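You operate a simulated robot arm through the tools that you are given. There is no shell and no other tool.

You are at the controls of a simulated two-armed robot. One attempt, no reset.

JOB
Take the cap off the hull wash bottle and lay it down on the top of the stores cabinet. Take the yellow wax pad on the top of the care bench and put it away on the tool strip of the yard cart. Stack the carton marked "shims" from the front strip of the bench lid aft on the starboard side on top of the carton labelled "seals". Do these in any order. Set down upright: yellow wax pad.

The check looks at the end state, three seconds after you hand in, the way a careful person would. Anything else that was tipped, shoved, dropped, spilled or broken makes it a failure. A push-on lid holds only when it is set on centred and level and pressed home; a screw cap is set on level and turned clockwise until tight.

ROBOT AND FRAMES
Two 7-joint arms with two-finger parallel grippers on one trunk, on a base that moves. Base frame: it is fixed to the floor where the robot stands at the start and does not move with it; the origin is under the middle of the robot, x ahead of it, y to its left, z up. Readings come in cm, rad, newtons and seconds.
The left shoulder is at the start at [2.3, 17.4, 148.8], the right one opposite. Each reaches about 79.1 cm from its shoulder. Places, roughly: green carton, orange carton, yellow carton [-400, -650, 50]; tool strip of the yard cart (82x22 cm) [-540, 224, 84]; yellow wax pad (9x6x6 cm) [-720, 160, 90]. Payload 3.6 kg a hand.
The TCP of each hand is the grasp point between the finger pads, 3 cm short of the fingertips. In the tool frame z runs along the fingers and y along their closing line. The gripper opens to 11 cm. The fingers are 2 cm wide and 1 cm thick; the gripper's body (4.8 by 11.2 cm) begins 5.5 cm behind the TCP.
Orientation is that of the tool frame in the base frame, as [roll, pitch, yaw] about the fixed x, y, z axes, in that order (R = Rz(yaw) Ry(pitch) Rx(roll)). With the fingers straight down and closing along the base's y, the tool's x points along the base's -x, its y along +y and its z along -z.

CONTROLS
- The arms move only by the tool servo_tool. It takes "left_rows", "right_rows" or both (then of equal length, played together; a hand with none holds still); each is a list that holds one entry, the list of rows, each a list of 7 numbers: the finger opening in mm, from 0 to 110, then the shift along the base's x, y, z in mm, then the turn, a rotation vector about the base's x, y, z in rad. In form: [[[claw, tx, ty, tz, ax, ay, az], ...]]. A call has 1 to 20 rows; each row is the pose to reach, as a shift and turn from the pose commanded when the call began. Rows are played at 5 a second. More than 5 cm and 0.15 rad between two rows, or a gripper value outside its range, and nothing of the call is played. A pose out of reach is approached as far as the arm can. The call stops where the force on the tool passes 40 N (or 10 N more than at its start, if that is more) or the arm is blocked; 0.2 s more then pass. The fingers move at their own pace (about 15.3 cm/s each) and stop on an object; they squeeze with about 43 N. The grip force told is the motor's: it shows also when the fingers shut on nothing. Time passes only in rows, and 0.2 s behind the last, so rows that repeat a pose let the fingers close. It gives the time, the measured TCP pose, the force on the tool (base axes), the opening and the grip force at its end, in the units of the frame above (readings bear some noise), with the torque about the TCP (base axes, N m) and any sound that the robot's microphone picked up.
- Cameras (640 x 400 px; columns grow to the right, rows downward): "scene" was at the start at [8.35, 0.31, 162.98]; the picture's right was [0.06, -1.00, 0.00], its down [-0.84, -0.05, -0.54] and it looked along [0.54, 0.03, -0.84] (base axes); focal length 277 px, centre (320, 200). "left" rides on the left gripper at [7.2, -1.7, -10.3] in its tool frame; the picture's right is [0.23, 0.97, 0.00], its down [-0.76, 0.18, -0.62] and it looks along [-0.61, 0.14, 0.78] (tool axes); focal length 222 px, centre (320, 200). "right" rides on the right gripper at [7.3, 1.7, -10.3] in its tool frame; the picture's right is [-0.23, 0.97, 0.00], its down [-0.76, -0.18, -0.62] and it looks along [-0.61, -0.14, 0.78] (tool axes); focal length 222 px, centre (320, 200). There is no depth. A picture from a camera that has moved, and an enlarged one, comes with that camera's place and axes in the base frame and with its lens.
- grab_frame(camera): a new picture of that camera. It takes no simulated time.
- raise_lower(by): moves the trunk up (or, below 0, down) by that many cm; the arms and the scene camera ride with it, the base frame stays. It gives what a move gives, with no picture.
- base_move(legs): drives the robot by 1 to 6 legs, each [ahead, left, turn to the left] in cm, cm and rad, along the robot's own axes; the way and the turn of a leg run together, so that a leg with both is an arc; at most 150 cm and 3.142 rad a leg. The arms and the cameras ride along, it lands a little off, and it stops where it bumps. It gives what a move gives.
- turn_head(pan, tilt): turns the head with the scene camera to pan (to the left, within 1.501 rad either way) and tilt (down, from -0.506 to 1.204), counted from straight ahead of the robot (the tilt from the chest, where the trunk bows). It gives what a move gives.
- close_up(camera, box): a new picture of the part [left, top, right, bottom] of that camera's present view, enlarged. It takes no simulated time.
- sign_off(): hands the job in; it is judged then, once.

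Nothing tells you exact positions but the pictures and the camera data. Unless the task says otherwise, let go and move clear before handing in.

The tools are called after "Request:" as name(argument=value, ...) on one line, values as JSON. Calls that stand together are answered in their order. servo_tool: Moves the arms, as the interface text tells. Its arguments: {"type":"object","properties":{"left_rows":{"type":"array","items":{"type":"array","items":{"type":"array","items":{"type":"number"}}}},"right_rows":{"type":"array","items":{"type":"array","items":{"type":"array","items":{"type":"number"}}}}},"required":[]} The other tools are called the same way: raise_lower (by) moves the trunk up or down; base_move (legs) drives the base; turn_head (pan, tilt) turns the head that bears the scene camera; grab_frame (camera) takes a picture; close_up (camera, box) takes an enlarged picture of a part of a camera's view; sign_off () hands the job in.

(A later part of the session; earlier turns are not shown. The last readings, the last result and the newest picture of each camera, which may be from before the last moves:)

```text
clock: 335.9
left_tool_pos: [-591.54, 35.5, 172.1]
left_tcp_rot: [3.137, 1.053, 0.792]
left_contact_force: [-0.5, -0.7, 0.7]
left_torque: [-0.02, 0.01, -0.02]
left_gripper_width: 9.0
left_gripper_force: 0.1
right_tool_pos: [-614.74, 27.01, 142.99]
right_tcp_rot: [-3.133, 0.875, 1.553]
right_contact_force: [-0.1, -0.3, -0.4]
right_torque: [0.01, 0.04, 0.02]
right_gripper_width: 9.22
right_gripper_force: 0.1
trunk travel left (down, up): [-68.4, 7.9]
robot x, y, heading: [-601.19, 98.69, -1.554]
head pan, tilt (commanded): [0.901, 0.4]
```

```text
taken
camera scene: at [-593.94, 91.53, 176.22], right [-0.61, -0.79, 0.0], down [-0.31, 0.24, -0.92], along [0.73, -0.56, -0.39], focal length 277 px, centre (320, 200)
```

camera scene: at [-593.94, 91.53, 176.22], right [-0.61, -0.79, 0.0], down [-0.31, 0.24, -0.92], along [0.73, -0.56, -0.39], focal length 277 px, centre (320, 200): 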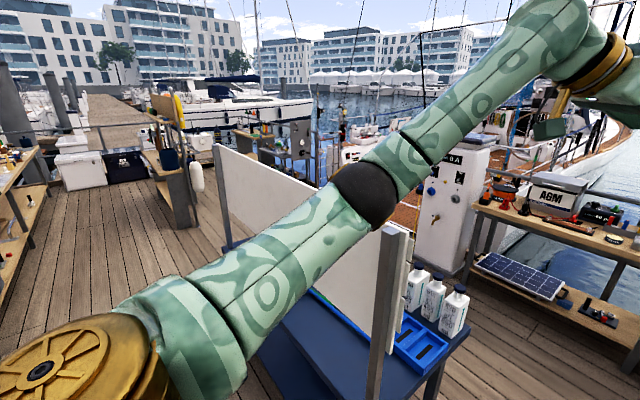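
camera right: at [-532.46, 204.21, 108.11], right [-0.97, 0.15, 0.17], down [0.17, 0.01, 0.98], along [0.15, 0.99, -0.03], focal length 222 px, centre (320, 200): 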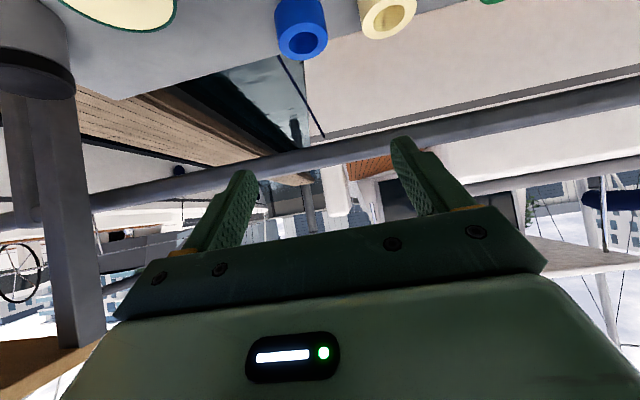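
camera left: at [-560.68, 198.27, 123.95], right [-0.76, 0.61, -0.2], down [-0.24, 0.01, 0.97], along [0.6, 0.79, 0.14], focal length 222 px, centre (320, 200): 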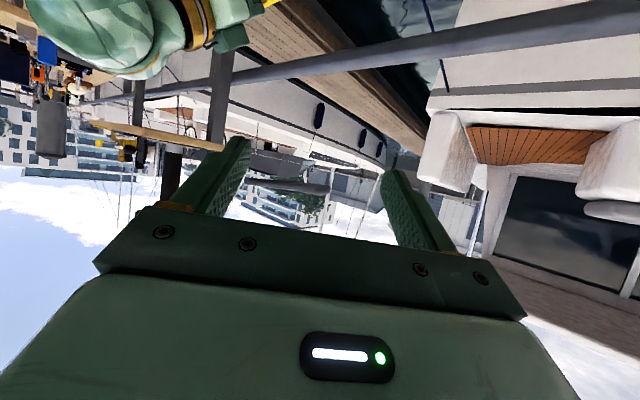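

The starboard walkway is ahead, with the sailboat's teak deck beyond the power pedestal. I'll shift right a little and drive forward past the blue cart, then look toward the boat.

Request:
base_move(legs=[[0, -14, 0], [140, 0, 0]])

Request:
turn_head(pan=0.9, tilt=0.4)

Request:
grab_frame(camera="scene")

Request:
turn_head(pan=1.5, tilt=0.4)

Request:
grab_frame(camera="scene")

```text
clock: 343.8
left_tool_pos: [-604.6, -104.42, 172.2]
left_tcp_rot: [3.138, 1.053, 0.785]
left_contact_force: [-0.2, -0.6, 0.4]
left_torque: [0.01, 0.0, 0.01]
left_gripper_width: 9.01
left_gripper_force: 0.1
right_tool_pos: [-627.66, -112.85, 143.02]
right_tcp_rot: [-3.133, 0.877, 1.547]
right_contact_force: [0.8, 0.4, 0.6]
right_torque: [0.01, 0.01, -0.01]
right_gripper_width: 9.2
right_gripper_force: 0.1
trunk travel left (down, up): [-68.4, 7.9]
robot x, y, heading: [-614.1, -41.52, -1.561]
head pan, tilt (commanded): [0.901, 0.4]
```

```text
clock: 344.4
left_tool_pos: [-604.63, -104.49, 172.29]
left_tcp_rot: [3.139, 1.052, 0.786]
left_contact_force: [1.1, 0.4, 0.3]
left_torque: [-0.03, 0.0, -0.01]
left_gripper_width: 8.98
left_gripper_force: 0.0
right_tool_pos: [-627.77, -112.92, 143.02]
right_tcp_rot: [-3.133, 0.875, 1.546]
right_contact_force: [-0.2, -0.6, -0.1]
right_torque: [-0.03, 0.02, 0.03]
right_gripper_width: 9.21
right_gripper_force: 0.2
trunk travel left (down, up): [-68.4, 7.9]
robot x, y, heading: [-613.65, -41.64, -1.559]
head pan, tilt (commanded): [0.901, 0.4]
```

```text
taken
camera scene: at [-606.49, -48.43, 176.22], right [-0.61, -0.79, 0.0], down [-0.31, 0.24, -0.92], along [0.73, -0.57, -0.39], focal length 277 px, centre (320, 200)
```

scene: 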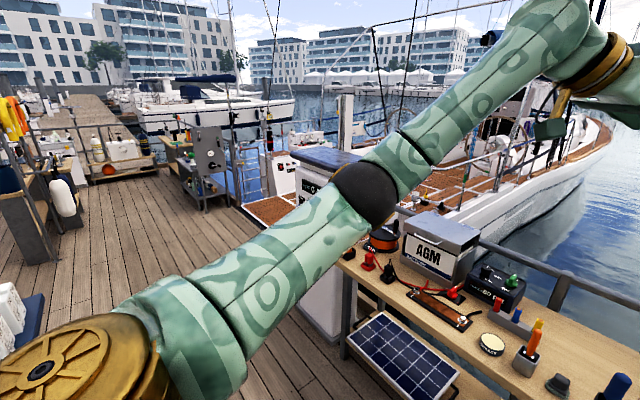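

```text
clock: 345.4
left_tool_pos: [-604.62, -104.4, 172.2]
left_tcp_rot: [3.137, 1.051, 0.784]
left_contact_force: [0.7, 0.3, -0.6]
left_torque: [0.0, 0.01, 0.03]
left_gripper_width: 9.02
left_gripper_force: 0.0
right_tool_pos: [-627.55, -112.93, 143.02]
right_tcp_rot: [-3.135, 0.877, 1.547]
right_contact_force: [0.1, 0.2, -0.9]
right_torque: [-0.01, 0.0, -0.01]
right_gripper_width: 9.2
right_gripper_force: 0.1
trunk travel left (down, up): [-68.4, 7.9]
robot x, y, heading: [-613.93, -41.53, -1.558]
head pan, tilt (commanded): [1.499, 0.4]
```

```text
taken
camera scene: at [-604.56, -43.34, 176.22], right [-0.06, -1.0, 0.0], down [-0.39, 0.03, -0.92], along [0.92, -0.06, -0.39], focal length 277 px, centre (320, 200)
```

scene: 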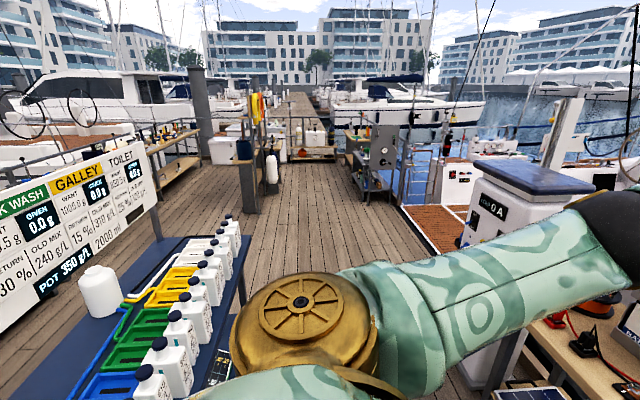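

I can see an opening onto the boat's teak deck between the pedestal and the grey cart, around x≈-400. I'll strafe over to it, keeping between the blue cart and the benches.

Request:
base_move(legs=[[19, 0, 0], [0, 150, 0], [0, 60, 0]])

Request:
turn_head(pan=0.0, tilt=0.45)

Request:
grab_frame(camera="scene")

```text
clock: 357.0
left_tool_pos: [-395.61, -123.46, 172.14]
left_tcp_rot: [3.137, 1.052, 0.775]
left_contact_force: [0.3, 0.1, 0.0]
left_torque: [0.0, 0.0, 0.0]
left_gripper_width: 9.0
left_gripper_force: 0.0
right_tool_pos: [-418.83, -131.68, 142.92]
right_tcp_rot: [-3.135, 0.877, 1.537]
right_contact_force: [-0.6, -0.1, -0.4]
right_torque: [0.03, 0.01, 0.03]
right_gripper_width: 9.22
right_gripper_force: 0.1
trunk travel left (down, up): [-68.4, 7.9]
robot x, y, heading: [-404.38, -60.3, -1.568]
head pan, tilt (commanded): [1.499, 0.4]
```

```text
clock: 358.6
left_tool_pos: [-395.64, -123.48, 172.2]
left_tcp_rot: [3.139, 1.054, 0.779]
left_contact_force: [-0.1, -0.3, -0.4]
left_torque: [0.03, -0.02, 0.0]
left_gripper_width: 8.98
left_gripper_force: 0.1
right_tool_pos: [-418.77, -131.81, 142.92]
right_tcp_rot: [-3.136, 0.877, 1.538]
right_contact_force: [-0.1, 0.1, -0.2]
right_torque: [-0.01, -0.03, 0.0]
right_gripper_width: 9.2
right_gripper_force: 0.0
trunk travel left (down, up): [-68.4, 7.9]
robot x, y, heading: [-404.19, -60.31, -1.574]
head pan, tilt (commanded): [0.0, 0.45]
```

```text
taken
camera scene: at [-404.23, -70.94, 175.75], right [-1.0, 0.0, 0.0], down [0.0, 0.44, -0.9], along [0.0, -0.9, -0.44], focal length 277 px, centre (320, 200)
```

scene: 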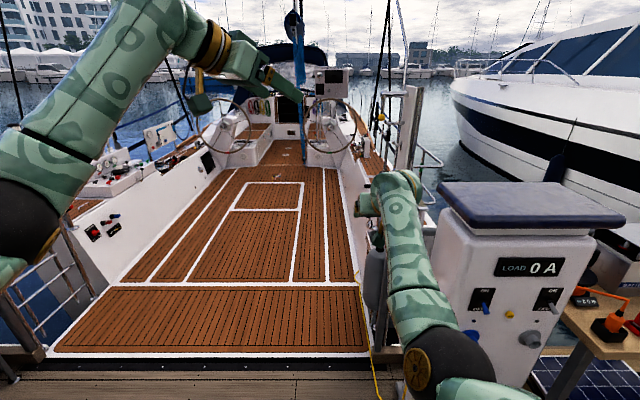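

The boat's open transom is flush with the pontoon, and its cockpit leads forward to two steering wheels. I'll zoom in on the far part where the cartons should be.

Request:
close_up(camera="scene", box=[180, 70, 420, 220])

Request:
close_up(camera="scene", box=[280, 60, 440, 300])

```text
2.67 times, centred on (300, 145) of scene
camera zoom: at [-404.23, -70.94, 175.75], right [-1.0, 0.0, 0.0], down [0.0, 0.44, -0.9], along [0.0, -0.9, -0.44], focal length 738 px, centre (373, 347)
```

zoom: 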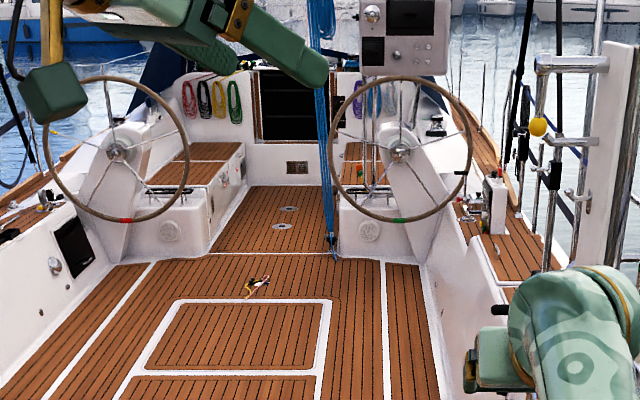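

```text
1.67 times, centred on (360, 180) of scene
camera zoom: at [-404.23, -70.94, 175.75], right [-1.0, 0.0, 0.0], down [0.0, 0.44, -0.9], along [0.0, -0.9, -0.44], focal length 462 px, centre (253, 233)
```

zoom: 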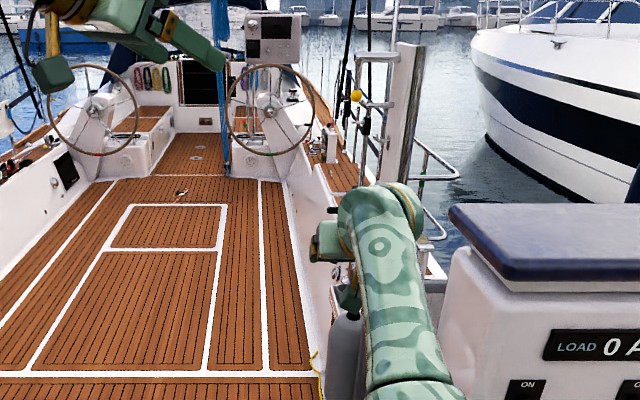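

The starboard bench lid lies just beyond the right-hand wheel, and a passage about 1 m wide runs between the wheels, centred at x≈-328. I'll line up with it and drive aboard in stages.

Request:
base_move(legs=[[0, 76, 0], [120, 0, 0]])

Request:
grab_frame(camera="scene")

```text
clock: 368.3
left_tool_pos: [-320.44, -242.93, 172.18]
left_tcp_rot: [3.139, 1.051, 0.774]
left_contact_force: [-0.8, 0.2, -0.2]
left_torque: [-0.02, 0.0, 0.03]
left_gripper_width: 8.99
left_gripper_force: 0.0
right_tool_pos: [-343.51, -251.19, 142.95]
right_tcp_rot: [-3.135, 0.876, 1.536]
right_contact_force: [-0.6, 0.4, -0.2]
right_torque: [-0.04, 0.0, -0.03]
right_gripper_width: 9.21
right_gripper_force: 0.0
trunk travel left (down, up): [-68.4, 7.9]
robot x, y, heading: [-328.88, -179.94, -1.571]
head pan, tilt (commanded): [0.0, 0.45]
```

```text
taken
camera scene: at [-328.96, -190.32, 175.76], right [-1.0, 0.0, 0.0], down [0.0, 0.44, -0.9], along [0.0, -0.9, -0.44], focal length 277 px, centre (320, 200)
```

scene: 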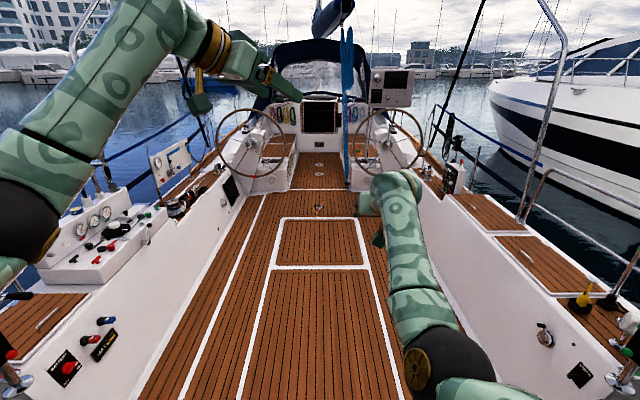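

I'm aboard. There is a small object on the deck ahead near the hatch, so I'll zoom to see what lies in my path.

Request:
close_up(camera="scene", box=[220, 100, 420, 240])

Request:
close_up(camera="scene", box=[290, 170, 360, 230])

```text
2.86 times, centred on (320, 170) of scene
camera zoom: at [-328.96, -190.32, 175.76], right [-1.0, 0.0, 0.0], down [0.0, 0.44, -0.9], along [0.0, -0.9, -0.44], focal length 791 px, centre (320, 286)
```

zoom: 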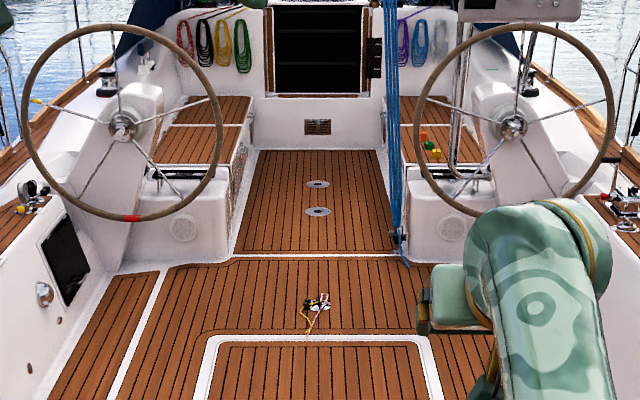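

```text
6.67 times, centred on (325, 200) of scene
camera zoom: at [-328.96, -190.32, 175.76], right [-1.0, 0.0, 0.0], down [0.0, 0.44, -0.9], along [0.0, -0.9, -0.44], focal length 1846 px, centre (287, 200)
```

zoom: 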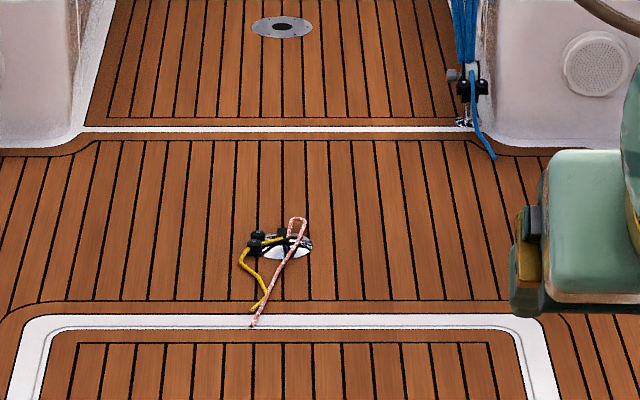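

I can see small green, orange and yellow cartons on the starboard bench beyond the right wheel. A deck fitting with short ropes is in the middle of the passage at [-326, -525], so I'll approach and inspect it from closer.

Request:
base_move(legs=[[150, 0, 0], [60, 0, 0]])

Request:
turn_head(pan=0.0, tilt=0.6)

Request:
grab_frame(camera="scene")

Request:
turn_head(pan=-0.3, tilt=0.5)

Request:
grab_frame(camera="scene")

```text
clock: 378.8
left_tool_pos: [-321.75, -455.21, 172.11]
left_tcp_rot: [3.135, 1.051, 0.764]
left_contact_force: [0.1, 0.2, -0.3]
left_torque: [-0.03, -0.04, -0.03]
left_gripper_width: 9.0
left_gripper_force: 0.2
right_tool_pos: [-345.04, -463.2, 142.96]
right_tcp_rot: [-3.135, 0.876, 1.527]
right_contact_force: [-0.2, -0.2, 0.4]
right_torque: [-0.03, 0.01, 0.02]
right_gripper_width: 9.18
right_gripper_force: 0.1
trunk travel left (down, up): [-68.4, 7.9]
robot x, y, heading: [-329.99, -392.06, -1.58]
head pan, tilt (commanded): [0.0, 0.45]
```

```text
clock: 379.5
left_tool_pos: [-321.84, -455.3, 172.14]
left_tcp_rot: [3.137, 1.052, 0.765]
left_contact_force: [-0.7, -0.2, 1.1]
left_torque: [0.0, -0.01, 0.03]
left_gripper_width: 8.99
left_gripper_force: 0.1
right_tool_pos: [-345.07, -463.29, 142.9]
right_tcp_rot: [-3.135, 0.876, 1.527]
right_contact_force: [0.2, 0.2, 0.1]
right_torque: [0.01, -0.02, -0.01]
right_gripper_width: 9.2
right_gripper_force: 0.0
trunk travel left (down, up): [-68.4, 7.9]
robot x, y, heading: [-329.67, -392.06, -1.582]
head pan, tilt (commanded): [0.0, 0.6]
```

```text
taken
camera scene: at [-329.88, -402.34, 174.4], right [-1.0, 0.01, 0.0], down [0.01, 0.57, -0.82], along [-0.01, -0.82, -0.57], focal length 277 px, centre (320, 200)
```

scene: 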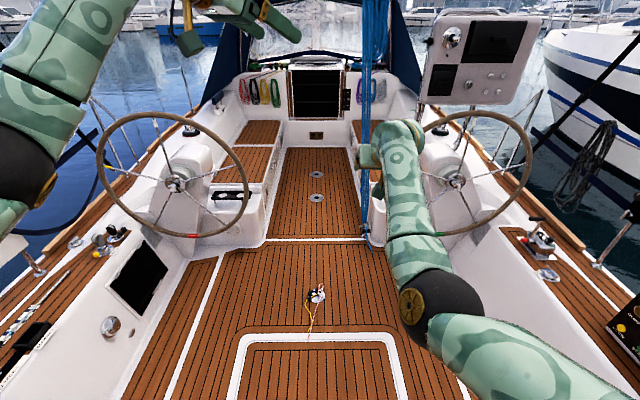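

```text
clock: 380.3
left_tool_pos: [-321.77, -455.39, 172.16]
left_tcp_rot: [3.138, 1.051, 0.767]
left_contact_force: [-0.3, -0.7, 0.0]
left_torque: [-0.02, 0.02, 0.0]
left_gripper_width: 9.01
left_gripper_force: 0.2
right_tool_pos: [-344.95, -463.33, 143.01]
right_tcp_rot: [-3.136, 0.875, 1.528]
right_contact_force: [0.2, 0.0, -0.1]
right_torque: [0.03, -0.05, 0.03]
right_gripper_width: 9.2
right_gripper_force: 0.1
trunk travel left (down, up): [-68.4, 7.9]
robot x, y, heading: [-329.79, -392.14, -1.582]
head pan, tilt (commanded): [-0.3, 0.499]
```

```text
taken
camera scene: at [-332.56, -402.12, 175.3], right [-0.95, 0.3, 0.0], down [0.15, 0.46, -0.88], along [-0.27, -0.84, -0.48], focal length 277 px, centre (320, 200)
```

scene: 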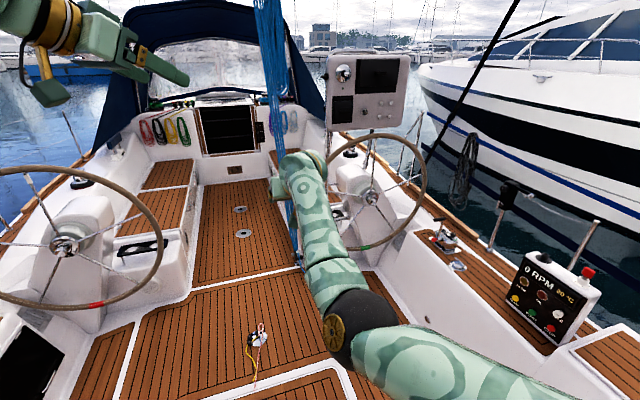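

Request:
turn_head(pan=0.0, tilt=0.9)

Request:
close_up(camera="scene", box=[280, 150, 360, 210])

Request:
grab_frame(camera="scene")

```text
clock: 381.2
left_tool_pos: [-321.83, -455.16, 172.25]
left_tcp_rot: [3.138, 1.051, 0.766]
left_contact_force: [0.6, 0.3, 0.1]
left_torque: [0.01, 0.02, 0.01]
left_gripper_width: 9.0
left_gripper_force: 0.1
right_tool_pos: [-345.0, -463.24, 142.93]
right_tcp_rot: [-3.135, 0.876, 1.528]
right_contact_force: [-0.6, -0.1, 0.1]
right_torque: [-0.02, -0.05, -0.04]
right_gripper_width: 9.18
right_gripper_force: 0.1
trunk travel left (down, up): [-68.4, 7.9]
robot x, y, heading: [-329.73, -391.93, -1.577]
head pan, tilt (commanded): [0.0, 0.901]
```

```text
6.67 times, centred on (320, 180) of scene
camera zoom: at [-329.88, -401.0, 171.93], right [-1.0, 0.01, 0.0], down [0.01, 0.78, -0.62], along [-0.01, -0.62, -0.78], focal length 1846 px, centre (320, 333)
```

zoom: 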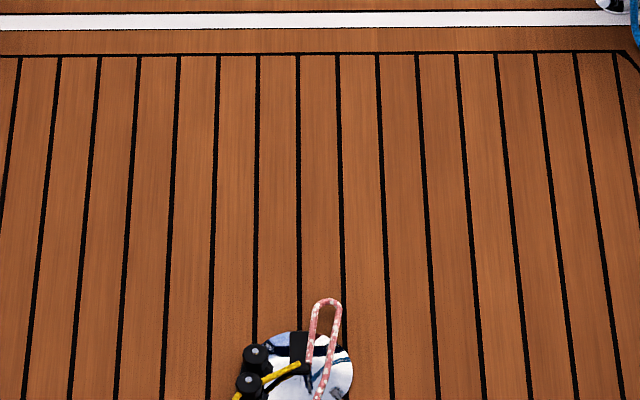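

```text
taken
camera scene: at [-329.88, -401.0, 171.93], right [-1.0, 0.01, 0.0], down [0.01, 0.78, -0.62], along [-0.01, -0.62, -0.78], focal length 277 px, centre (320, 200)
```

scene: 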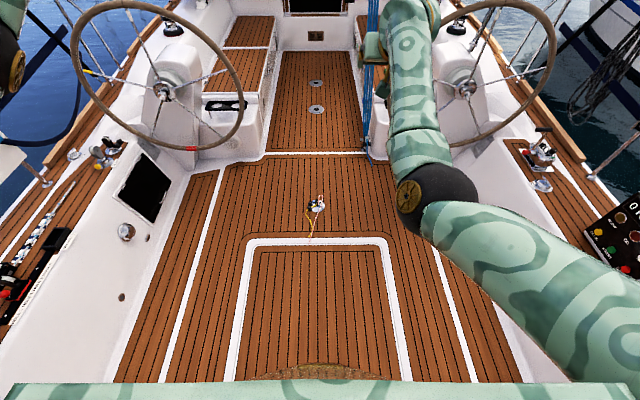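

The fitting is a small, low chrome pad-eye, fixed to the deck, in line with the middle of the passage. I'll advance slowly with it passing under the centre of my base, checking for any bump.

Request:
base_move(legs=[[85, 2, 0.01]])

Request:
base_move(legs=[[12, 0, 0]])

Request:
base_move(legs=[[12, 0, 0]])

Request:
grab_frame(camera="scene")

```text
clock: 385.7
left_tool_pos: [-319.99, -540.9, 172.17]
left_tcp_rot: [3.136, 1.053, 0.771]
left_contact_force: [0.2, 0.4, 0.2]
left_torque: [0.0, -0.03, 0.02]
left_gripper_width: 9.01
left_gripper_force: 0.1
right_tool_pos: [-343.37, -548.92, 142.9]
right_tcp_rot: [-3.136, 0.876, 1.532]
right_contact_force: [0.6, 0.3, 0.5]
right_torque: [-0.02, 0.0, -0.01]
right_gripper_width: 9.17
right_gripper_force: 0.1
trunk travel left (down, up): [-68.4, 7.9]
robot x, y, heading: [-328.39, -478.01, -1.58]
head pan, tilt (commanded): [0.0, 0.901]
```

```text
clock: 387.0
left_tool_pos: [-320.3, -552.77, 172.31]
left_tcp_rot: [3.137, 1.052, 0.77]
left_contact_force: [-0.3, 0.4, -0.9]
left_torque: [0.0, -0.02, -0.01]
left_gripper_width: 9.02
left_gripper_force: 0.1
right_tool_pos: [-343.49, -561.01, 142.93]
right_tcp_rot: [-3.136, 0.877, 1.533]
right_contact_force: [0.5, -0.1, -0.3]
right_torque: [-0.03, 0.03, -0.04]
right_gripper_width: 9.19
right_gripper_force: 0.1
trunk travel left (down, up): [-68.4, 7.9]
robot x, y, heading: [-328.55, -489.33, -1.574]
head pan, tilt (commanded): [0.0, 0.901]
```

```text
clock: 388.2
left_tool_pos: [-320.3, -564.38, 172.3]
left_tcp_rot: [3.135, 1.056, 0.768]
left_contact_force: [0.3, -0.7, -0.4]
left_torque: [0.02, 0.01, -0.03]
left_gripper_width: 9.0
left_gripper_force: 0.0
right_tool_pos: [-343.51, -572.5, 143.09]
right_tcp_rot: [-3.135, 0.878, 1.534]
right_contact_force: [0.0, -0.4, -0.4]
right_torque: [-0.01, 0.01, 0.01]
right_gripper_width: 9.17
right_gripper_force: 0.0
trunk travel left (down, up): [-68.4, 7.9]
robot x, y, heading: [-328.79, -501.66, -1.576]
head pan, tilt (commanded): [0.0, 0.901]
```

```text
taken
camera scene: at [-328.69, -510.19, 171.94], right [-1.0, 0.01, 0.0], down [0.0, 0.78, -0.62], along [0.0, -0.62, -0.78], focal length 277 px, centre (320, 200)
```

scene: 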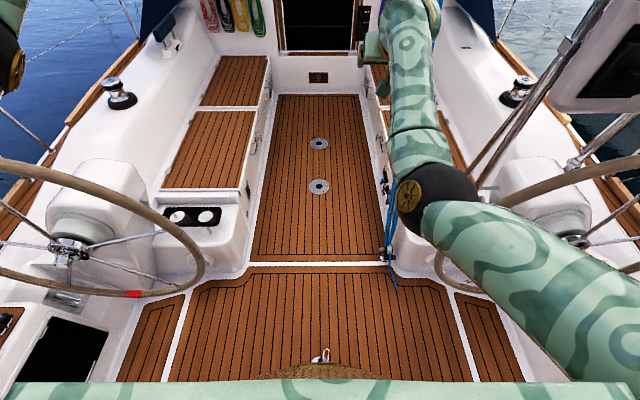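

No bump so far. Continuing in small steps over the fitting.

Request:
base_move(legs=[[12, 0, 0]])

Request:
base_move(legs=[[12, 0, 0]])

Request:
base_move(legs=[[12, 0, 0]])

Request:
grab_frame(camera="scene")

```text
clock: 389.5
left_tool_pos: [-320.41, -576.26, 172.54]
left_tcp_rot: [3.135, 1.056, 0.767]
left_contact_force: [-0.4, 1.3, -0.5]
left_torque: [-0.01, 0.03, 0.01]
left_gripper_width: 9.0
left_gripper_force: 0.0
right_tool_pos: [-343.57, -584.48, 143.17]
right_tcp_rot: [-3.133, 0.877, 1.533]
right_contact_force: [0.1, 0.3, 0.6]
right_torque: [0.0, -0.01, 0.02]
right_gripper_width: 9.19
right_gripper_force: 0.1
trunk travel left (down, up): [-68.4, 7.9]
robot x, y, heading: [-329.01, -513.95, -1.578]
head pan, tilt (commanded): [0.0, 0.901]
```

```text
clock: 390.7
left_tool_pos: [-320.48, -588.63, 172.54]
left_tcp_rot: [3.133, 1.057, 0.767]
left_contact_force: [0.1, 0.7, 0.1]
left_torque: [-0.01, -0.01, 0.0]
left_gripper_width: 9.0
left_gripper_force: 0.0
right_tool_pos: [-343.57, -596.91, 142.98]
right_tcp_rot: [-3.136, 0.878, 1.532]
right_contact_force: [-0.1, -0.4, 1.0]
right_torque: [0.01, 0.0, -0.01]
right_gripper_width: 9.2
right_gripper_force: 0.1
trunk travel left (down, up): [-68.4, 7.9]
robot x, y, heading: [-329.02, -525.89, -1.576]
head pan, tilt (commanded): [0.0, 0.901]
```

```text
clock: 391.9
left_tool_pos: [-320.56, -600.19, 172.6]
left_tcp_rot: [3.132, 1.058, 0.767]
left_contact_force: [-0.4, 0.2, 0.8]
left_torque: [-0.03, -0.01, 0.02]
left_gripper_width: 9.02
left_gripper_force: 0.0
right_tool_pos: [-343.71, -608.54, 143.11]
right_tcp_rot: [-3.135, 0.879, 1.536]
right_contact_force: [-0.1, -1.1, -0.4]
right_torque: [0.01, 0.0, 0.01]
right_gripper_width: 9.22
right_gripper_force: 0.1
trunk travel left (down, up): [-68.4, 7.9]
robot x, y, heading: [-328.93, -537.46, -1.581]
head pan, tilt (commanded): [0.0, 0.901]
```

```text
taken
camera scene: at [-328.92, -545.95, 171.96], right [-1.0, 0.0, 0.0], down [0.0, 0.78, -0.62], along [0.0, -0.62, -0.78], focal length 277 px, centre (320, 200)
```

scene: 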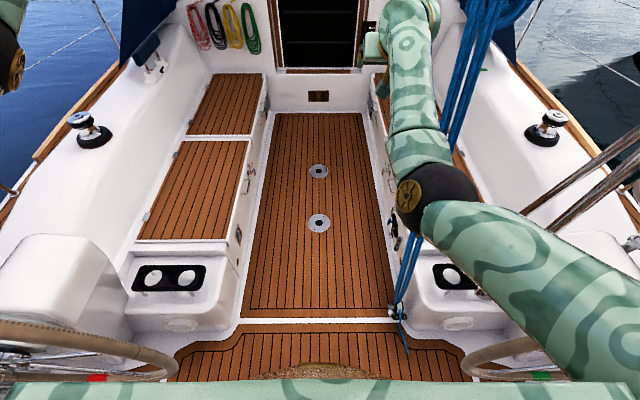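

It rolled over the fitting without a bump. Now I'll look to starboard at the bench with the cartons.

Request:
turn_head(pan=-0.75, tilt=0.8)

Request:
grab_frame(camera="scene")

Request:
grab_frame(camera="right")

```text
clock: 393.0
left_tool_pos: [-320.62, -600.73, 172.43]
left_tcp_rot: [3.137, 1.056, 0.769]
left_contact_force: [0.0, 0.5, 0.6]
left_torque: [0.01, -0.01, 0.01]
left_gripper_width: 8.98
left_gripper_force: 0.1
right_tool_pos: [-343.66, -608.88, 142.99]
right_tcp_rot: [-3.133, 0.877, 1.537]
right_contact_force: [1.0, -0.7, 0.4]
right_torque: [0.03, -0.04, 0.02]
right_gripper_width: 9.21
right_gripper_force: 0.1
trunk travel left (down, up): [-68.4, 7.9]
robot x, y, heading: [-329.13, -537.7, -1.584]
head pan, tilt (commanded): [-0.75, 0.799]
```

```text
taken
camera scene: at [-334.39, -544.74, 172.72], right [-0.73, 0.68, 0.0], down [0.49, 0.52, -0.7], along [-0.48, -0.51, -0.72], focal length 277 px, centre (320, 200)
```

scene: 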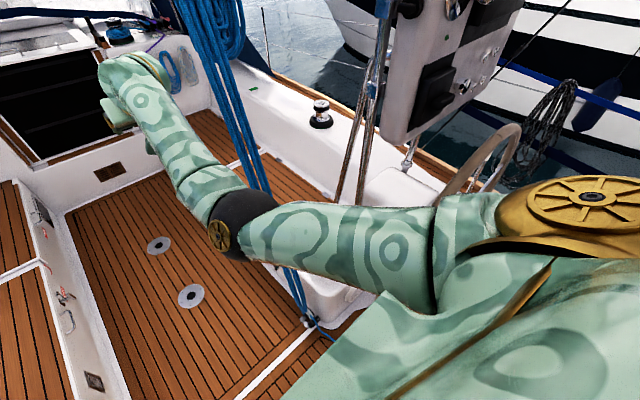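

```text
taken
camera right: at [-341.47, -596.4, 144.04], right [0.97, -0.19, 0.17], down [-0.17, 0.0, 0.98], along [-0.18, -0.98, -0.03], focal length 222 px, centre (320, 200)
```

right: 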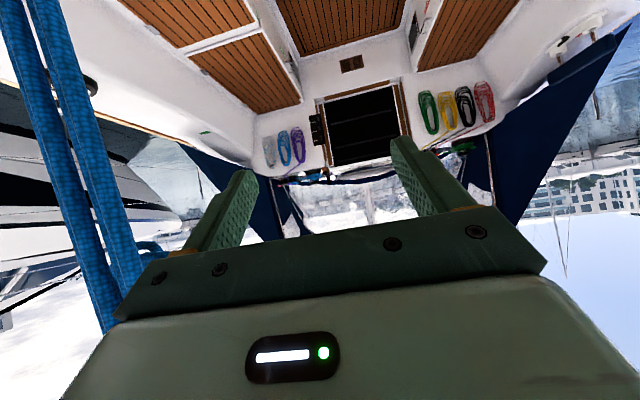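

The mainsheet ropes lean inward and are close to my right hand. I'll shift 9 cm to port and lower the trunk so the arms pass where the ropes are further out.

Request:
base_move(legs=[[0, 9, 0]])

Request:
raise_lower(by=-40)

Request:
grab_frame(camera="right")

Request:
grab_frame(camera="scene")

```text
clock: 394.1
left_tool_pos: [-311.56, -600.89, 172.35]
left_tcp_rot: [3.137, 1.053, 0.771]
left_contact_force: [0.9, -0.3, 0.6]
left_torque: [-0.01, -0.01, -0.02]
left_gripper_width: 8.98
left_gripper_force: 0.1
right_tool_pos: [-334.66, -609.02, 142.84]
right_tcp_rot: [-3.136, 0.874, 1.534]
right_contact_force: [-1.1, -0.1, 0.7]
right_torque: [0.02, 0.0, 0.0]
right_gripper_width: 9.22
right_gripper_force: 0.1
trunk travel left (down, up): [-68.4, 7.9]
robot x, y, heading: [-319.48, -537.73, -1.575]
head pan, tilt (commanded): [-0.75, 0.799]
```

```text
clock: 398.0
left_tool_pos: [-311.34, -600.85, 132.36]
left_tcp_rot: [3.137, 1.054, 0.773]
left_contact_force: [0.1, -0.2, -0.2]
left_torque: [0.0, -0.01, -0.01]
left_gripper_width: 9.01
left_gripper_force: 0.0
right_tool_pos: [-334.47, -609.05, 102.95]
right_tcp_rot: [-3.133, 0.875, 1.536]
right_contact_force: [0.4, -0.2, 0.0]
right_torque: [-0.01, -0.03, 0.0]
right_gripper_width: 9.21
right_gripper_force: 0.1
trunk travel left (down, up): [-28.4, 47.9]
robot x, y, heading: [-319.69, -537.94, -1.574]
head pan, tilt (commanded): [-0.75, 0.799]
```

```text
taken
camera right: at [-332.42, -596.58, 103.99], right [0.97, -0.19, 0.17], down [-0.17, 0.0, 0.98], along [-0.18, -0.98, -0.04], focal length 222 px, centre (320, 200)
```

right: 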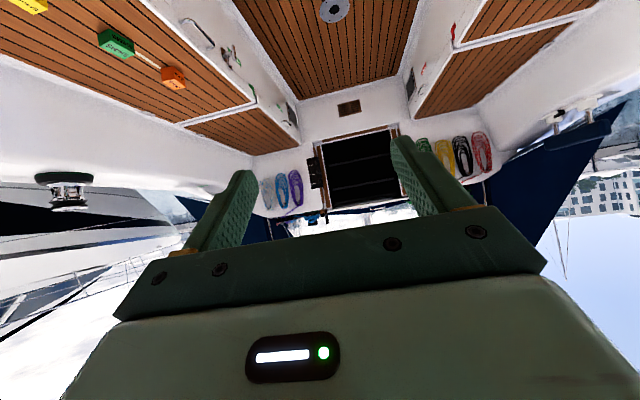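

```text
taken
camera scene: at [-325.39, -552.4, 132.42], right [-0.73, 0.69, 0.0], down [0.49, 0.52, -0.7], along [-0.48, -0.51, -0.72], focal length 277 px, centre (320, 200)
```

scene: 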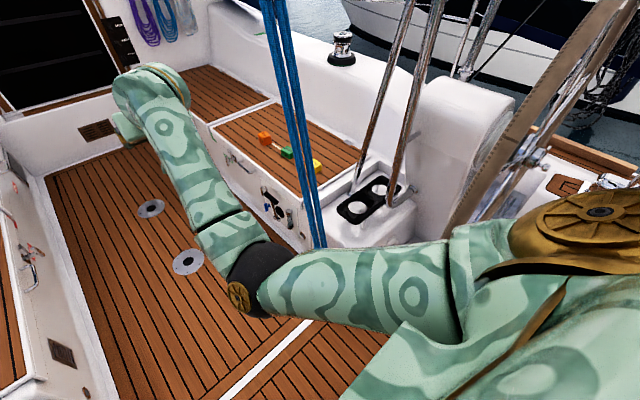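

Now the cartons are visible on the starboard bench lid: orange, green and yellow. Zooming in to read the labels.

Request:
close_up(camera="scene", box=[200, 90, 370, 220])

Request:
close_up(camera="right", box=[0, 0, 220, 120])

Request:
close_up(camera="scene", box=[245, 120, 335, 180])

```text
3.08 times, centred on (285, 155) of scene
camera zoom: at [-325.39, -552.4, 132.42], right [-0.73, 0.69, 0.0], down [0.49, 0.52, -0.7], along [-0.48, -0.51, -0.72], focal length 852 px, centre (428, 338)
```

zoom: 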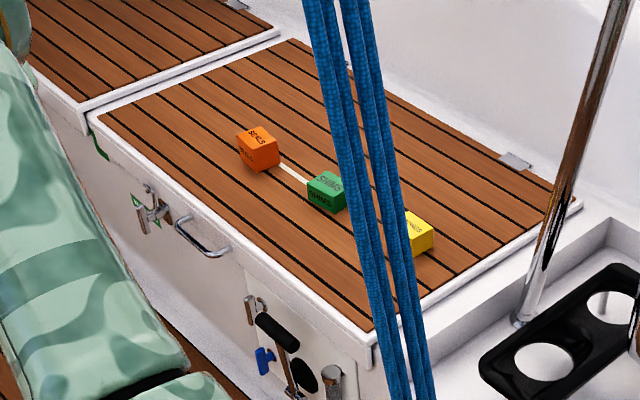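

```text
2.91 times, centred on (110, 60) of right
camera zoom: at [-332.42, -596.58, 103.99], right [0.97, -0.19, 0.17], down [-0.17, 0.0, 0.98], along [-0.18, -0.98, -0.04], focal length 646 px, centre (931, 607)
```

zoom: 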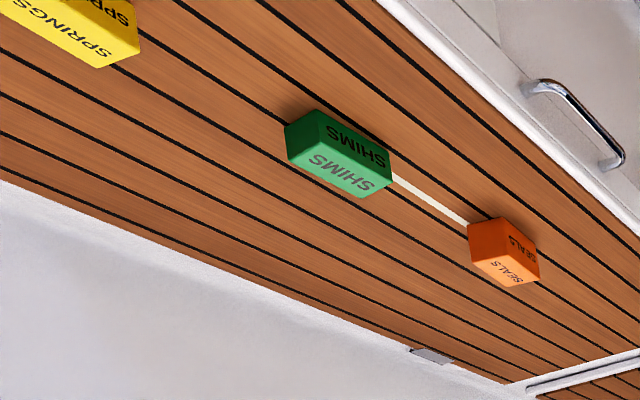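

```text
6.67 times, centred on (290, 150) of scene
camera zoom: at [-325.39, -552.4, 132.42], right [-0.73, 0.69, 0.0], down [0.49, 0.52, -0.7], along [-0.48, -0.51, -0.72], focal length 1846 px, centre (520, 533)
```

zoom: 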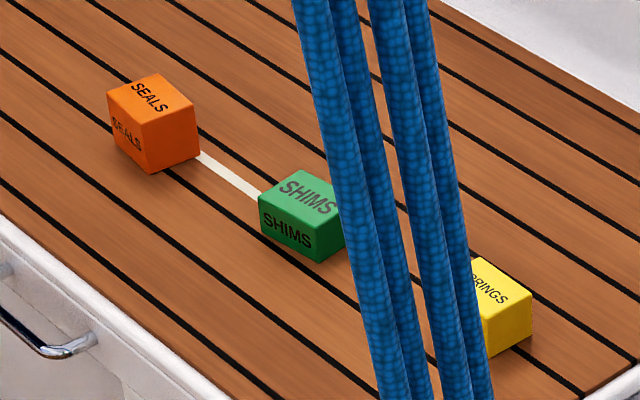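

Green is "SHIMS", orange is "SEALS" and yellow is "SPRINGS". They sit on the starboard lid (z≈46): green at about [-391, -646], orange at about [-390, -665]. The well is too narrow to turn in with arms out, so I'll back up to the wide deck and turn to face starboard. Then I'll spread the arms fore-and-aft and sidestep in past the ropes.

Request:
base_move(legs=[[-80, 0, 0]])

Request:
turn_head(pan=-0.9, tilt=0.6)

Request:
grab_frame(camera="scene")

```text
clock: 402.3
left_tool_pos: [-311.23, -519.93, 132.32]
left_tcp_rot: [3.135, 1.055, 0.772]
left_contact_force: [0.7, -0.2, 0.2]
left_torque: [0.01, -0.02, 0.03]
left_gripper_width: 9.03
left_gripper_force: 0.0
right_tool_pos: [-334.11, -528.14, 102.79]
right_tcp_rot: [-3.134, 0.874, 1.537]
right_contact_force: [0.5, 0.3, 0.7]
right_torque: [-0.02, -0.02, -0.02]
right_gripper_width: 9.2
right_gripper_force: 0.0
trunk travel left (down, up): [-28.4, 47.9]
robot x, y, heading: [-319.51, -456.47, -1.573]
head pan, tilt (commanded): [-0.75, 0.799]
```

```text
clock: 403.0
left_tool_pos: [-311.01, -519.78, 132.28]
left_tcp_rot: [3.139, 1.055, 0.774]
left_contact_force: [0.3, 0.0, -0.6]
left_torque: [0.0, 0.01, 0.01]
left_gripper_width: 9.03
left_gripper_force: 0.1
right_tool_pos: [-334.17, -528.03, 102.9]
right_tcp_rot: [-3.133, 0.875, 1.537]
right_contact_force: [0.5, -0.2, 0.1]
right_torque: [0.0, 0.01, -0.02]
right_gripper_width: 9.21
right_gripper_force: 0.1
trunk travel left (down, up): [-28.4, 47.9]
robot x, y, heading: [-319.6, -456.65, -1.57]
head pan, tilt (commanded): [-0.901, 0.6]
```

```text
taken
camera scene: at [-326.48, -471.04, 134.09], right [-0.62, 0.79, 0.0], down [0.44, 0.35, -0.82], along [-0.65, -0.51, -0.57], focal length 277 px, centre (320, 200)
```

scene: 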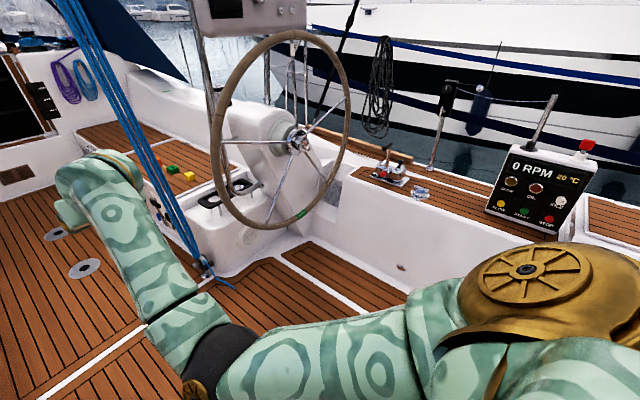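

The route is clear of the wheel and engine panel. Turning right to face starboard here on the wide deck.

Request:
base_move(legs=[[0, 0, -1.572]])

Request:
turn_head(pan=0.5, tilt=0.7)

Request:
grab_frame(camera="scene")

```text
clock: 407.3
left_tool_pos: [-382.65, -465.15, 132.38]
left_tcp_rot: [3.137, 1.054, -0.802]
left_contact_force: [0.2, -0.5, 0.0]
left_torque: [0.0, -0.01, -0.02]
left_gripper_width: 9.01
left_gripper_force: 0.0
right_tool_pos: [-390.82, -441.88, 102.87]
right_tcp_rot: [-3.132, 0.874, -0.036]
right_contact_force: [-0.1, -0.4, 0.4]
right_torque: [-0.01, 0.01, 0.01]
right_gripper_width: 9.21
right_gripper_force: 0.1
trunk travel left (down, up): [-28.4, 47.9]
robot x, y, heading: [-319.38, -456.76, 3.136]
head pan, tilt (commanded): [-0.901, 0.6]
```

```text
clock: 408.8
left_tool_pos: [-382.65, -465.21, 132.39]
left_tcp_rot: [3.137, 1.054, -0.8]
left_contact_force: [0.4, 0.5, 0.6]
left_torque: [0.0, -0.03, 0.02]
left_gripper_width: 8.98
left_gripper_force: 0.1
right_tool_pos: [-390.8, -442.0, 102.84]
right_tcp_rot: [-3.132, 0.876, -0.037]
right_contact_force: [-0.3, -1.2, 0.4]
right_torque: [-0.01, -0.01, 0.0]
right_gripper_width: 9.2
right_gripper_force: 0.0
trunk travel left (down, up): [-28.4, 47.9]
robot x, y, heading: [-319.37, -456.92, 3.138]
head pan, tilt (commanded): [0.499, 0.7]
```

```text
taken
camera scene: at [-335.62, -460.92, 133.23], right [-0.47, 0.88, 0.0], down [0.57, 0.3, -0.76], along [-0.67, -0.36, -0.64], focal length 277 px, centre (320, 200)
```

scene: 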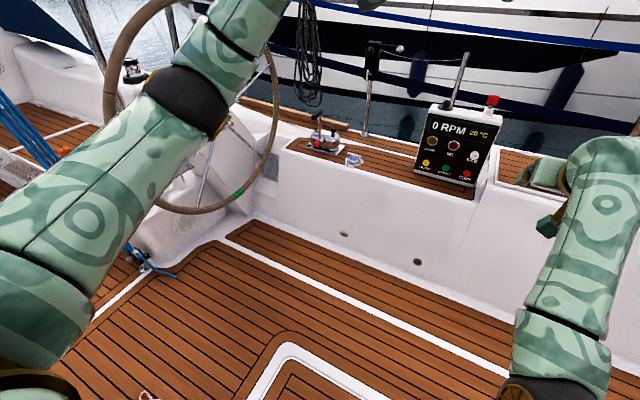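

I'm facing starboard. Now I'll swing the left arm out to its side (toward the bow) in a gradual arc, so nothing sticks out ahead when passing the ropes.

Request:
servo_tool(left_rows=[[[90, 2, -38, -5, 0, 0, 0.12], [90, 4, -76, -10, 0, 0, 0.24], [90, 6, -114, -15, 0, 0, 0.36], [90, 8, -152, -20, 0, 0, 0.48], [90, 10, -190, -25, 0, 0, 0.6], [90, 26, -234, -30, 0, 0, 0.72], [90, 42, -278, -35, 0, 0, 0.84], [90, 58, -322, -40, 0, 0, 0.96], [90, 74, -366, -45, 0, 0, 1.08], [90, 90, -410, -50, 0, 0, 1.2], [90, 114, -442, -55, 0, 0, 1.28], [90, 138, -474, -60, 0, 0, 1.36], [90, 162, -506, -65, 0, 0, 1.44], [90, 186, -538, -70, 0, 0, 1.52], [90, 210, -570, -75, 0, 0, 1.6], [90, 247, -595, -80, 0, 0, 1.7], [90, 285, -620, -85, 0, 0, 1.8], [90, 322, -645, -90, 0, 0, 1.9], [90, 360, -670, -90, 0, 0, 2.0]]])

Request:
turn_head(pan=0.9, tilt=0.7)

Request:
grab_frame(camera="scene")

```text
clock: 412.8
left_tool_pos: [-346.52, -532.33, 123.28]
left_tcp_rot: [3.136, 1.054, 1.2]
left_contact_force: [-0.1, 0.2, 0.0]
left_torque: [0.03, 0.0, -0.02]
left_gripper_width: 9.01
left_gripper_force: 0.0
right_tool_pos: [-390.7, -442.05, 102.85]
right_tcp_rot: [-3.133, 0.876, -0.036]
right_contact_force: [-0.2, 0.2, -0.6]
right_torque: [-0.02, 0.01, 0.06]
right_gripper_width: 9.19
right_gripper_force: 0.2
trunk travel left (down, up): [-28.4, 47.9]
robot x, y, heading: [-319.43, -456.92, 3.141]
head pan, tilt (commanded): [0.499, 0.7]
```

```text
clock: 413.7
left_tool_pos: [-346.6, -532.21, 123.34]
left_tcp_rot: [3.137, 1.052, 1.197]
left_contact_force: [0.0, -0.2, -0.1]
left_torque: [0.04, -0.03, 0.01]
left_gripper_width: 8.99
left_gripper_force: 0.1
right_tool_pos: [-390.99, -441.89, 102.97]
right_tcp_rot: [-3.132, 0.874, -0.036]
right_contact_force: [-0.2, 0.2, -0.2]
right_torque: [0.02, 0.01, 0.01]
right_gripper_width: 9.19
right_gripper_force: 0.0
trunk travel left (down, up): [-28.4, 47.9]
robot x, y, heading: [-319.67, -456.87, 3.138]
head pan, tilt (commanded): [0.901, 0.7]
```

```text
taken
camera scene: at [-333.42, -463.54, 133.24], right [-0.78, 0.63, 0.0], down [0.4, 0.5, -0.76], along [-0.48, -0.6, -0.64], focal length 277 px, centre (320, 200)
```

scene: 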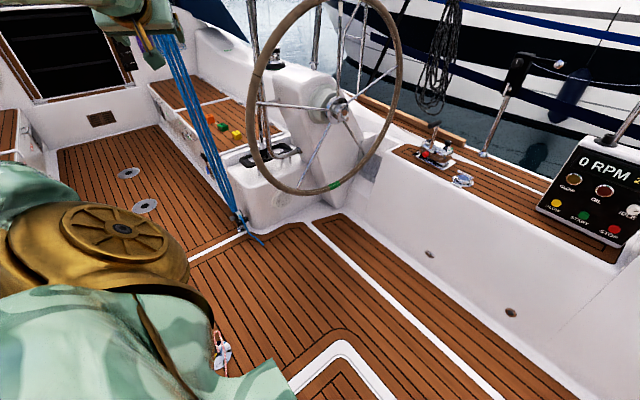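

The left arm is now out to the side with plenty of clearance to the ropes. Now the right arm out toward the stern.

Request:
servo_tool(right_rows=[[[90, 10, 45, 0, 0, 0, -0.063], [90, 20, 90, 0, 0, 0, -0.126], [90, 30, 135, 0, 0, 0, -0.19], [90, 40, 180, 0, 0, 0, -0.253], [90, 50, 225, 0, 0, 0, -0.317], [90, 70, 262, 0, 0, 0, -0.384], [90, 90, 298, 0, 0, 0, -0.45], [90, 110, 335, 0, 0, 0, -0.517], [90, 130, 372, 0, 0, 0, -0.584], [90, 150, 408, 0, 0, 0, -0.65], [90, 170, 445, 0, 0, 0, -0.717], [90, 202, 469, 0, 0, 0, -0.767], [90, 234, 493, 0, 0, 0, -0.817], [90, 266, 517, 0, 0, 0, -0.867], [90, 298, 541, 0, 0, 0, -0.917], [90, 330, 565, 0, 0, 0, -0.967], [90, 370, 580, 0, 0, 0, -1.017], [90, 410, 595, 0, 0, 0, -1.067], [90, 450, 610, 0, 0, 0, -1.117], [90, 490, 625, 0, 0, 0, -1.167]]])

Request:
turn_head(pan=1.4, tilt=0.6)

Request:
grab_frame(camera="scene")

Request:
turn_head(pan=-1.2, tilt=0.6)

Request:
grab_frame(camera="scene")

```text
clock: 417.9
left_tool_pos: [-346.38, -532.22, 123.39]
left_tcp_rot: [3.136, 1.054, 1.198]
left_contact_force: [0.8, 0.3, 0.5]
left_torque: [0.0, -0.01, 0.02]
left_gripper_width: 9.02
left_gripper_force: 0.3
right_tool_pos: [-341.58, -379.55, 102.81]
right_tcp_rot: [-3.134, 0.876, -1.204]
right_contact_force: [0.4, 0.2, 0.3]
right_torque: [0.0, 0.01, 0.0]
right_gripper_width: 9.03
right_gripper_force: 0.1
trunk travel left (down, up): [-28.4, 47.9]
robot x, y, heading: [-319.57, -456.9, 3.139]
head pan, tilt (commanded): [0.901, 0.7]
```

```text
clock: 418.8
left_tool_pos: [-346.55, -532.19, 123.3]
left_tcp_rot: [3.137, 1.055, 1.198]
left_contact_force: [1.2, 0.7, -0.2]
left_torque: [0.01, -0.01, 0.0]
left_gripper_width: 9.0
left_gripper_force: 0.1
right_tool_pos: [-341.82, -379.63, 102.87]
right_tcp_rot: [-3.133, 0.874, -1.202]
right_contact_force: [0.5, 0.0, 0.1]
right_torque: [-0.01, 0.0, -0.01]
right_gripper_width: 9.0
right_gripper_force: 0.1
trunk travel left (down, up): [-28.4, 47.9]
robot x, y, heading: [-319.35, -456.74, 3.135]
head pan, tilt (commanded): [1.4, 0.6]
```

```text
taken
camera scene: at [-329.65, -465.59, 134.1], right [-0.98, 0.18, 0.0], down [0.1, 0.56, -0.82], along [-0.15, -0.81, -0.57], focal length 277 px, centre (320, 200)
```

scene: 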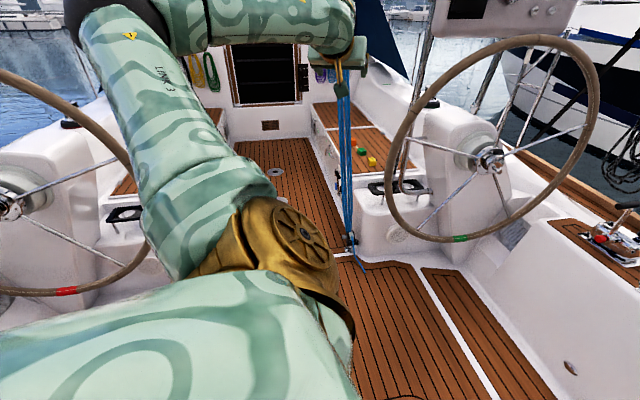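

```text
clock: 421.1
left_tool_pos: [-346.54, -532.21, 123.32]
left_tcp_rot: [3.137, 1.054, 1.198]
left_contact_force: [0.7, 0.3, -0.3]
left_torque: [0.01, 0.03, -0.01]
left_gripper_width: 9.0
left_gripper_force: 0.1
right_tool_pos: [-341.92, -379.54, 102.9]
right_tcp_rot: [-3.135, 0.875, -1.202]
right_contact_force: [-0.2, -0.8, -0.7]
right_torque: [-0.02, 0.01, -0.02]
right_gripper_width: 8.99
right_gripper_force: 0.0
trunk travel left (down, up): [-28.4, 47.9]
robot x, y, heading: [-319.14, -456.97, 3.141]
head pan, tilt (commanded): [-1.201, 0.6]
```

```text
taken
camera scene: at [-331.23, -448.63, 134.1], right [0.93, 0.36, 0.0], down [0.2, -0.53, -0.83], along [-0.29, 0.77, -0.57], focal length 277 px, centre (320, 200)
```

scene: 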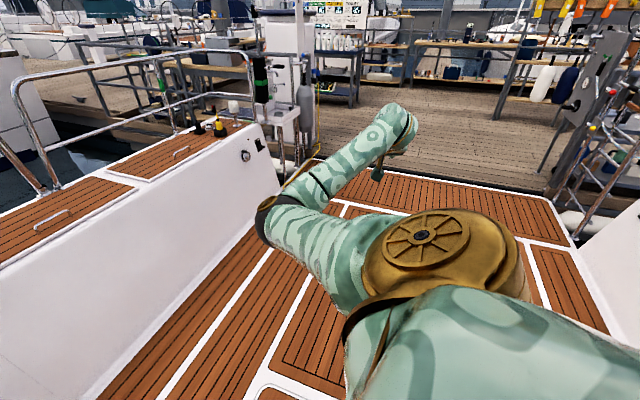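

Both arms are out to the sides. I'll pull the right arm further back so its elbow doesn't come near the ropes later.

Request:
servo_tool(right_rows=[[[90, 40, 5, 0, 0, 0, -0.07], [90, 80, 10, 0, 0, 0, -0.14], [90, 120, 15, 0, 0, 0, -0.21], [90, 160, 18, 0, 0, 0, -0.28], [90, 200, 20, 0, 0, 0, -0.35]]])

Request:
grab_frame(camera="scene")

```text
clock: 422.3
left_tool_pos: [-346.45, -532.36, 123.39]
left_tcp_rot: [3.136, 1.054, 1.2]
left_contact_force: [0.7, -0.6, 1.2]
left_torque: [-0.02, 0.03, -0.02]
left_gripper_width: 8.99
left_gripper_force: 0.0
right_tool_pos: [-321.53, -377.38, 102.76]
right_tcp_rot: [-3.134, 0.873, -1.554]
right_contact_force: [-0.2, -0.2, 0.2]
right_torque: [0.01, -0.02, 0.0]
right_gripper_width: 9.02
right_gripper_force: 0.1
trunk travel left (down, up): [-28.4, 47.9]
robot x, y, heading: [-319.68, -456.67, 3.137]
head pan, tilt (commanded): [-1.201, 0.6]
```

```text
taken
camera scene: at [-331.15, -448.61, 134.11], right [0.93, 0.36, 0.0], down [0.2, -0.53, -0.83], along [-0.29, 0.77, -0.56], focal length 277 px, centre (320, 200)
```

scene: 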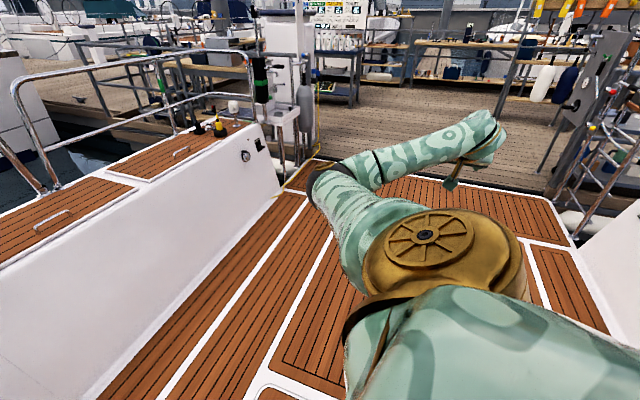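

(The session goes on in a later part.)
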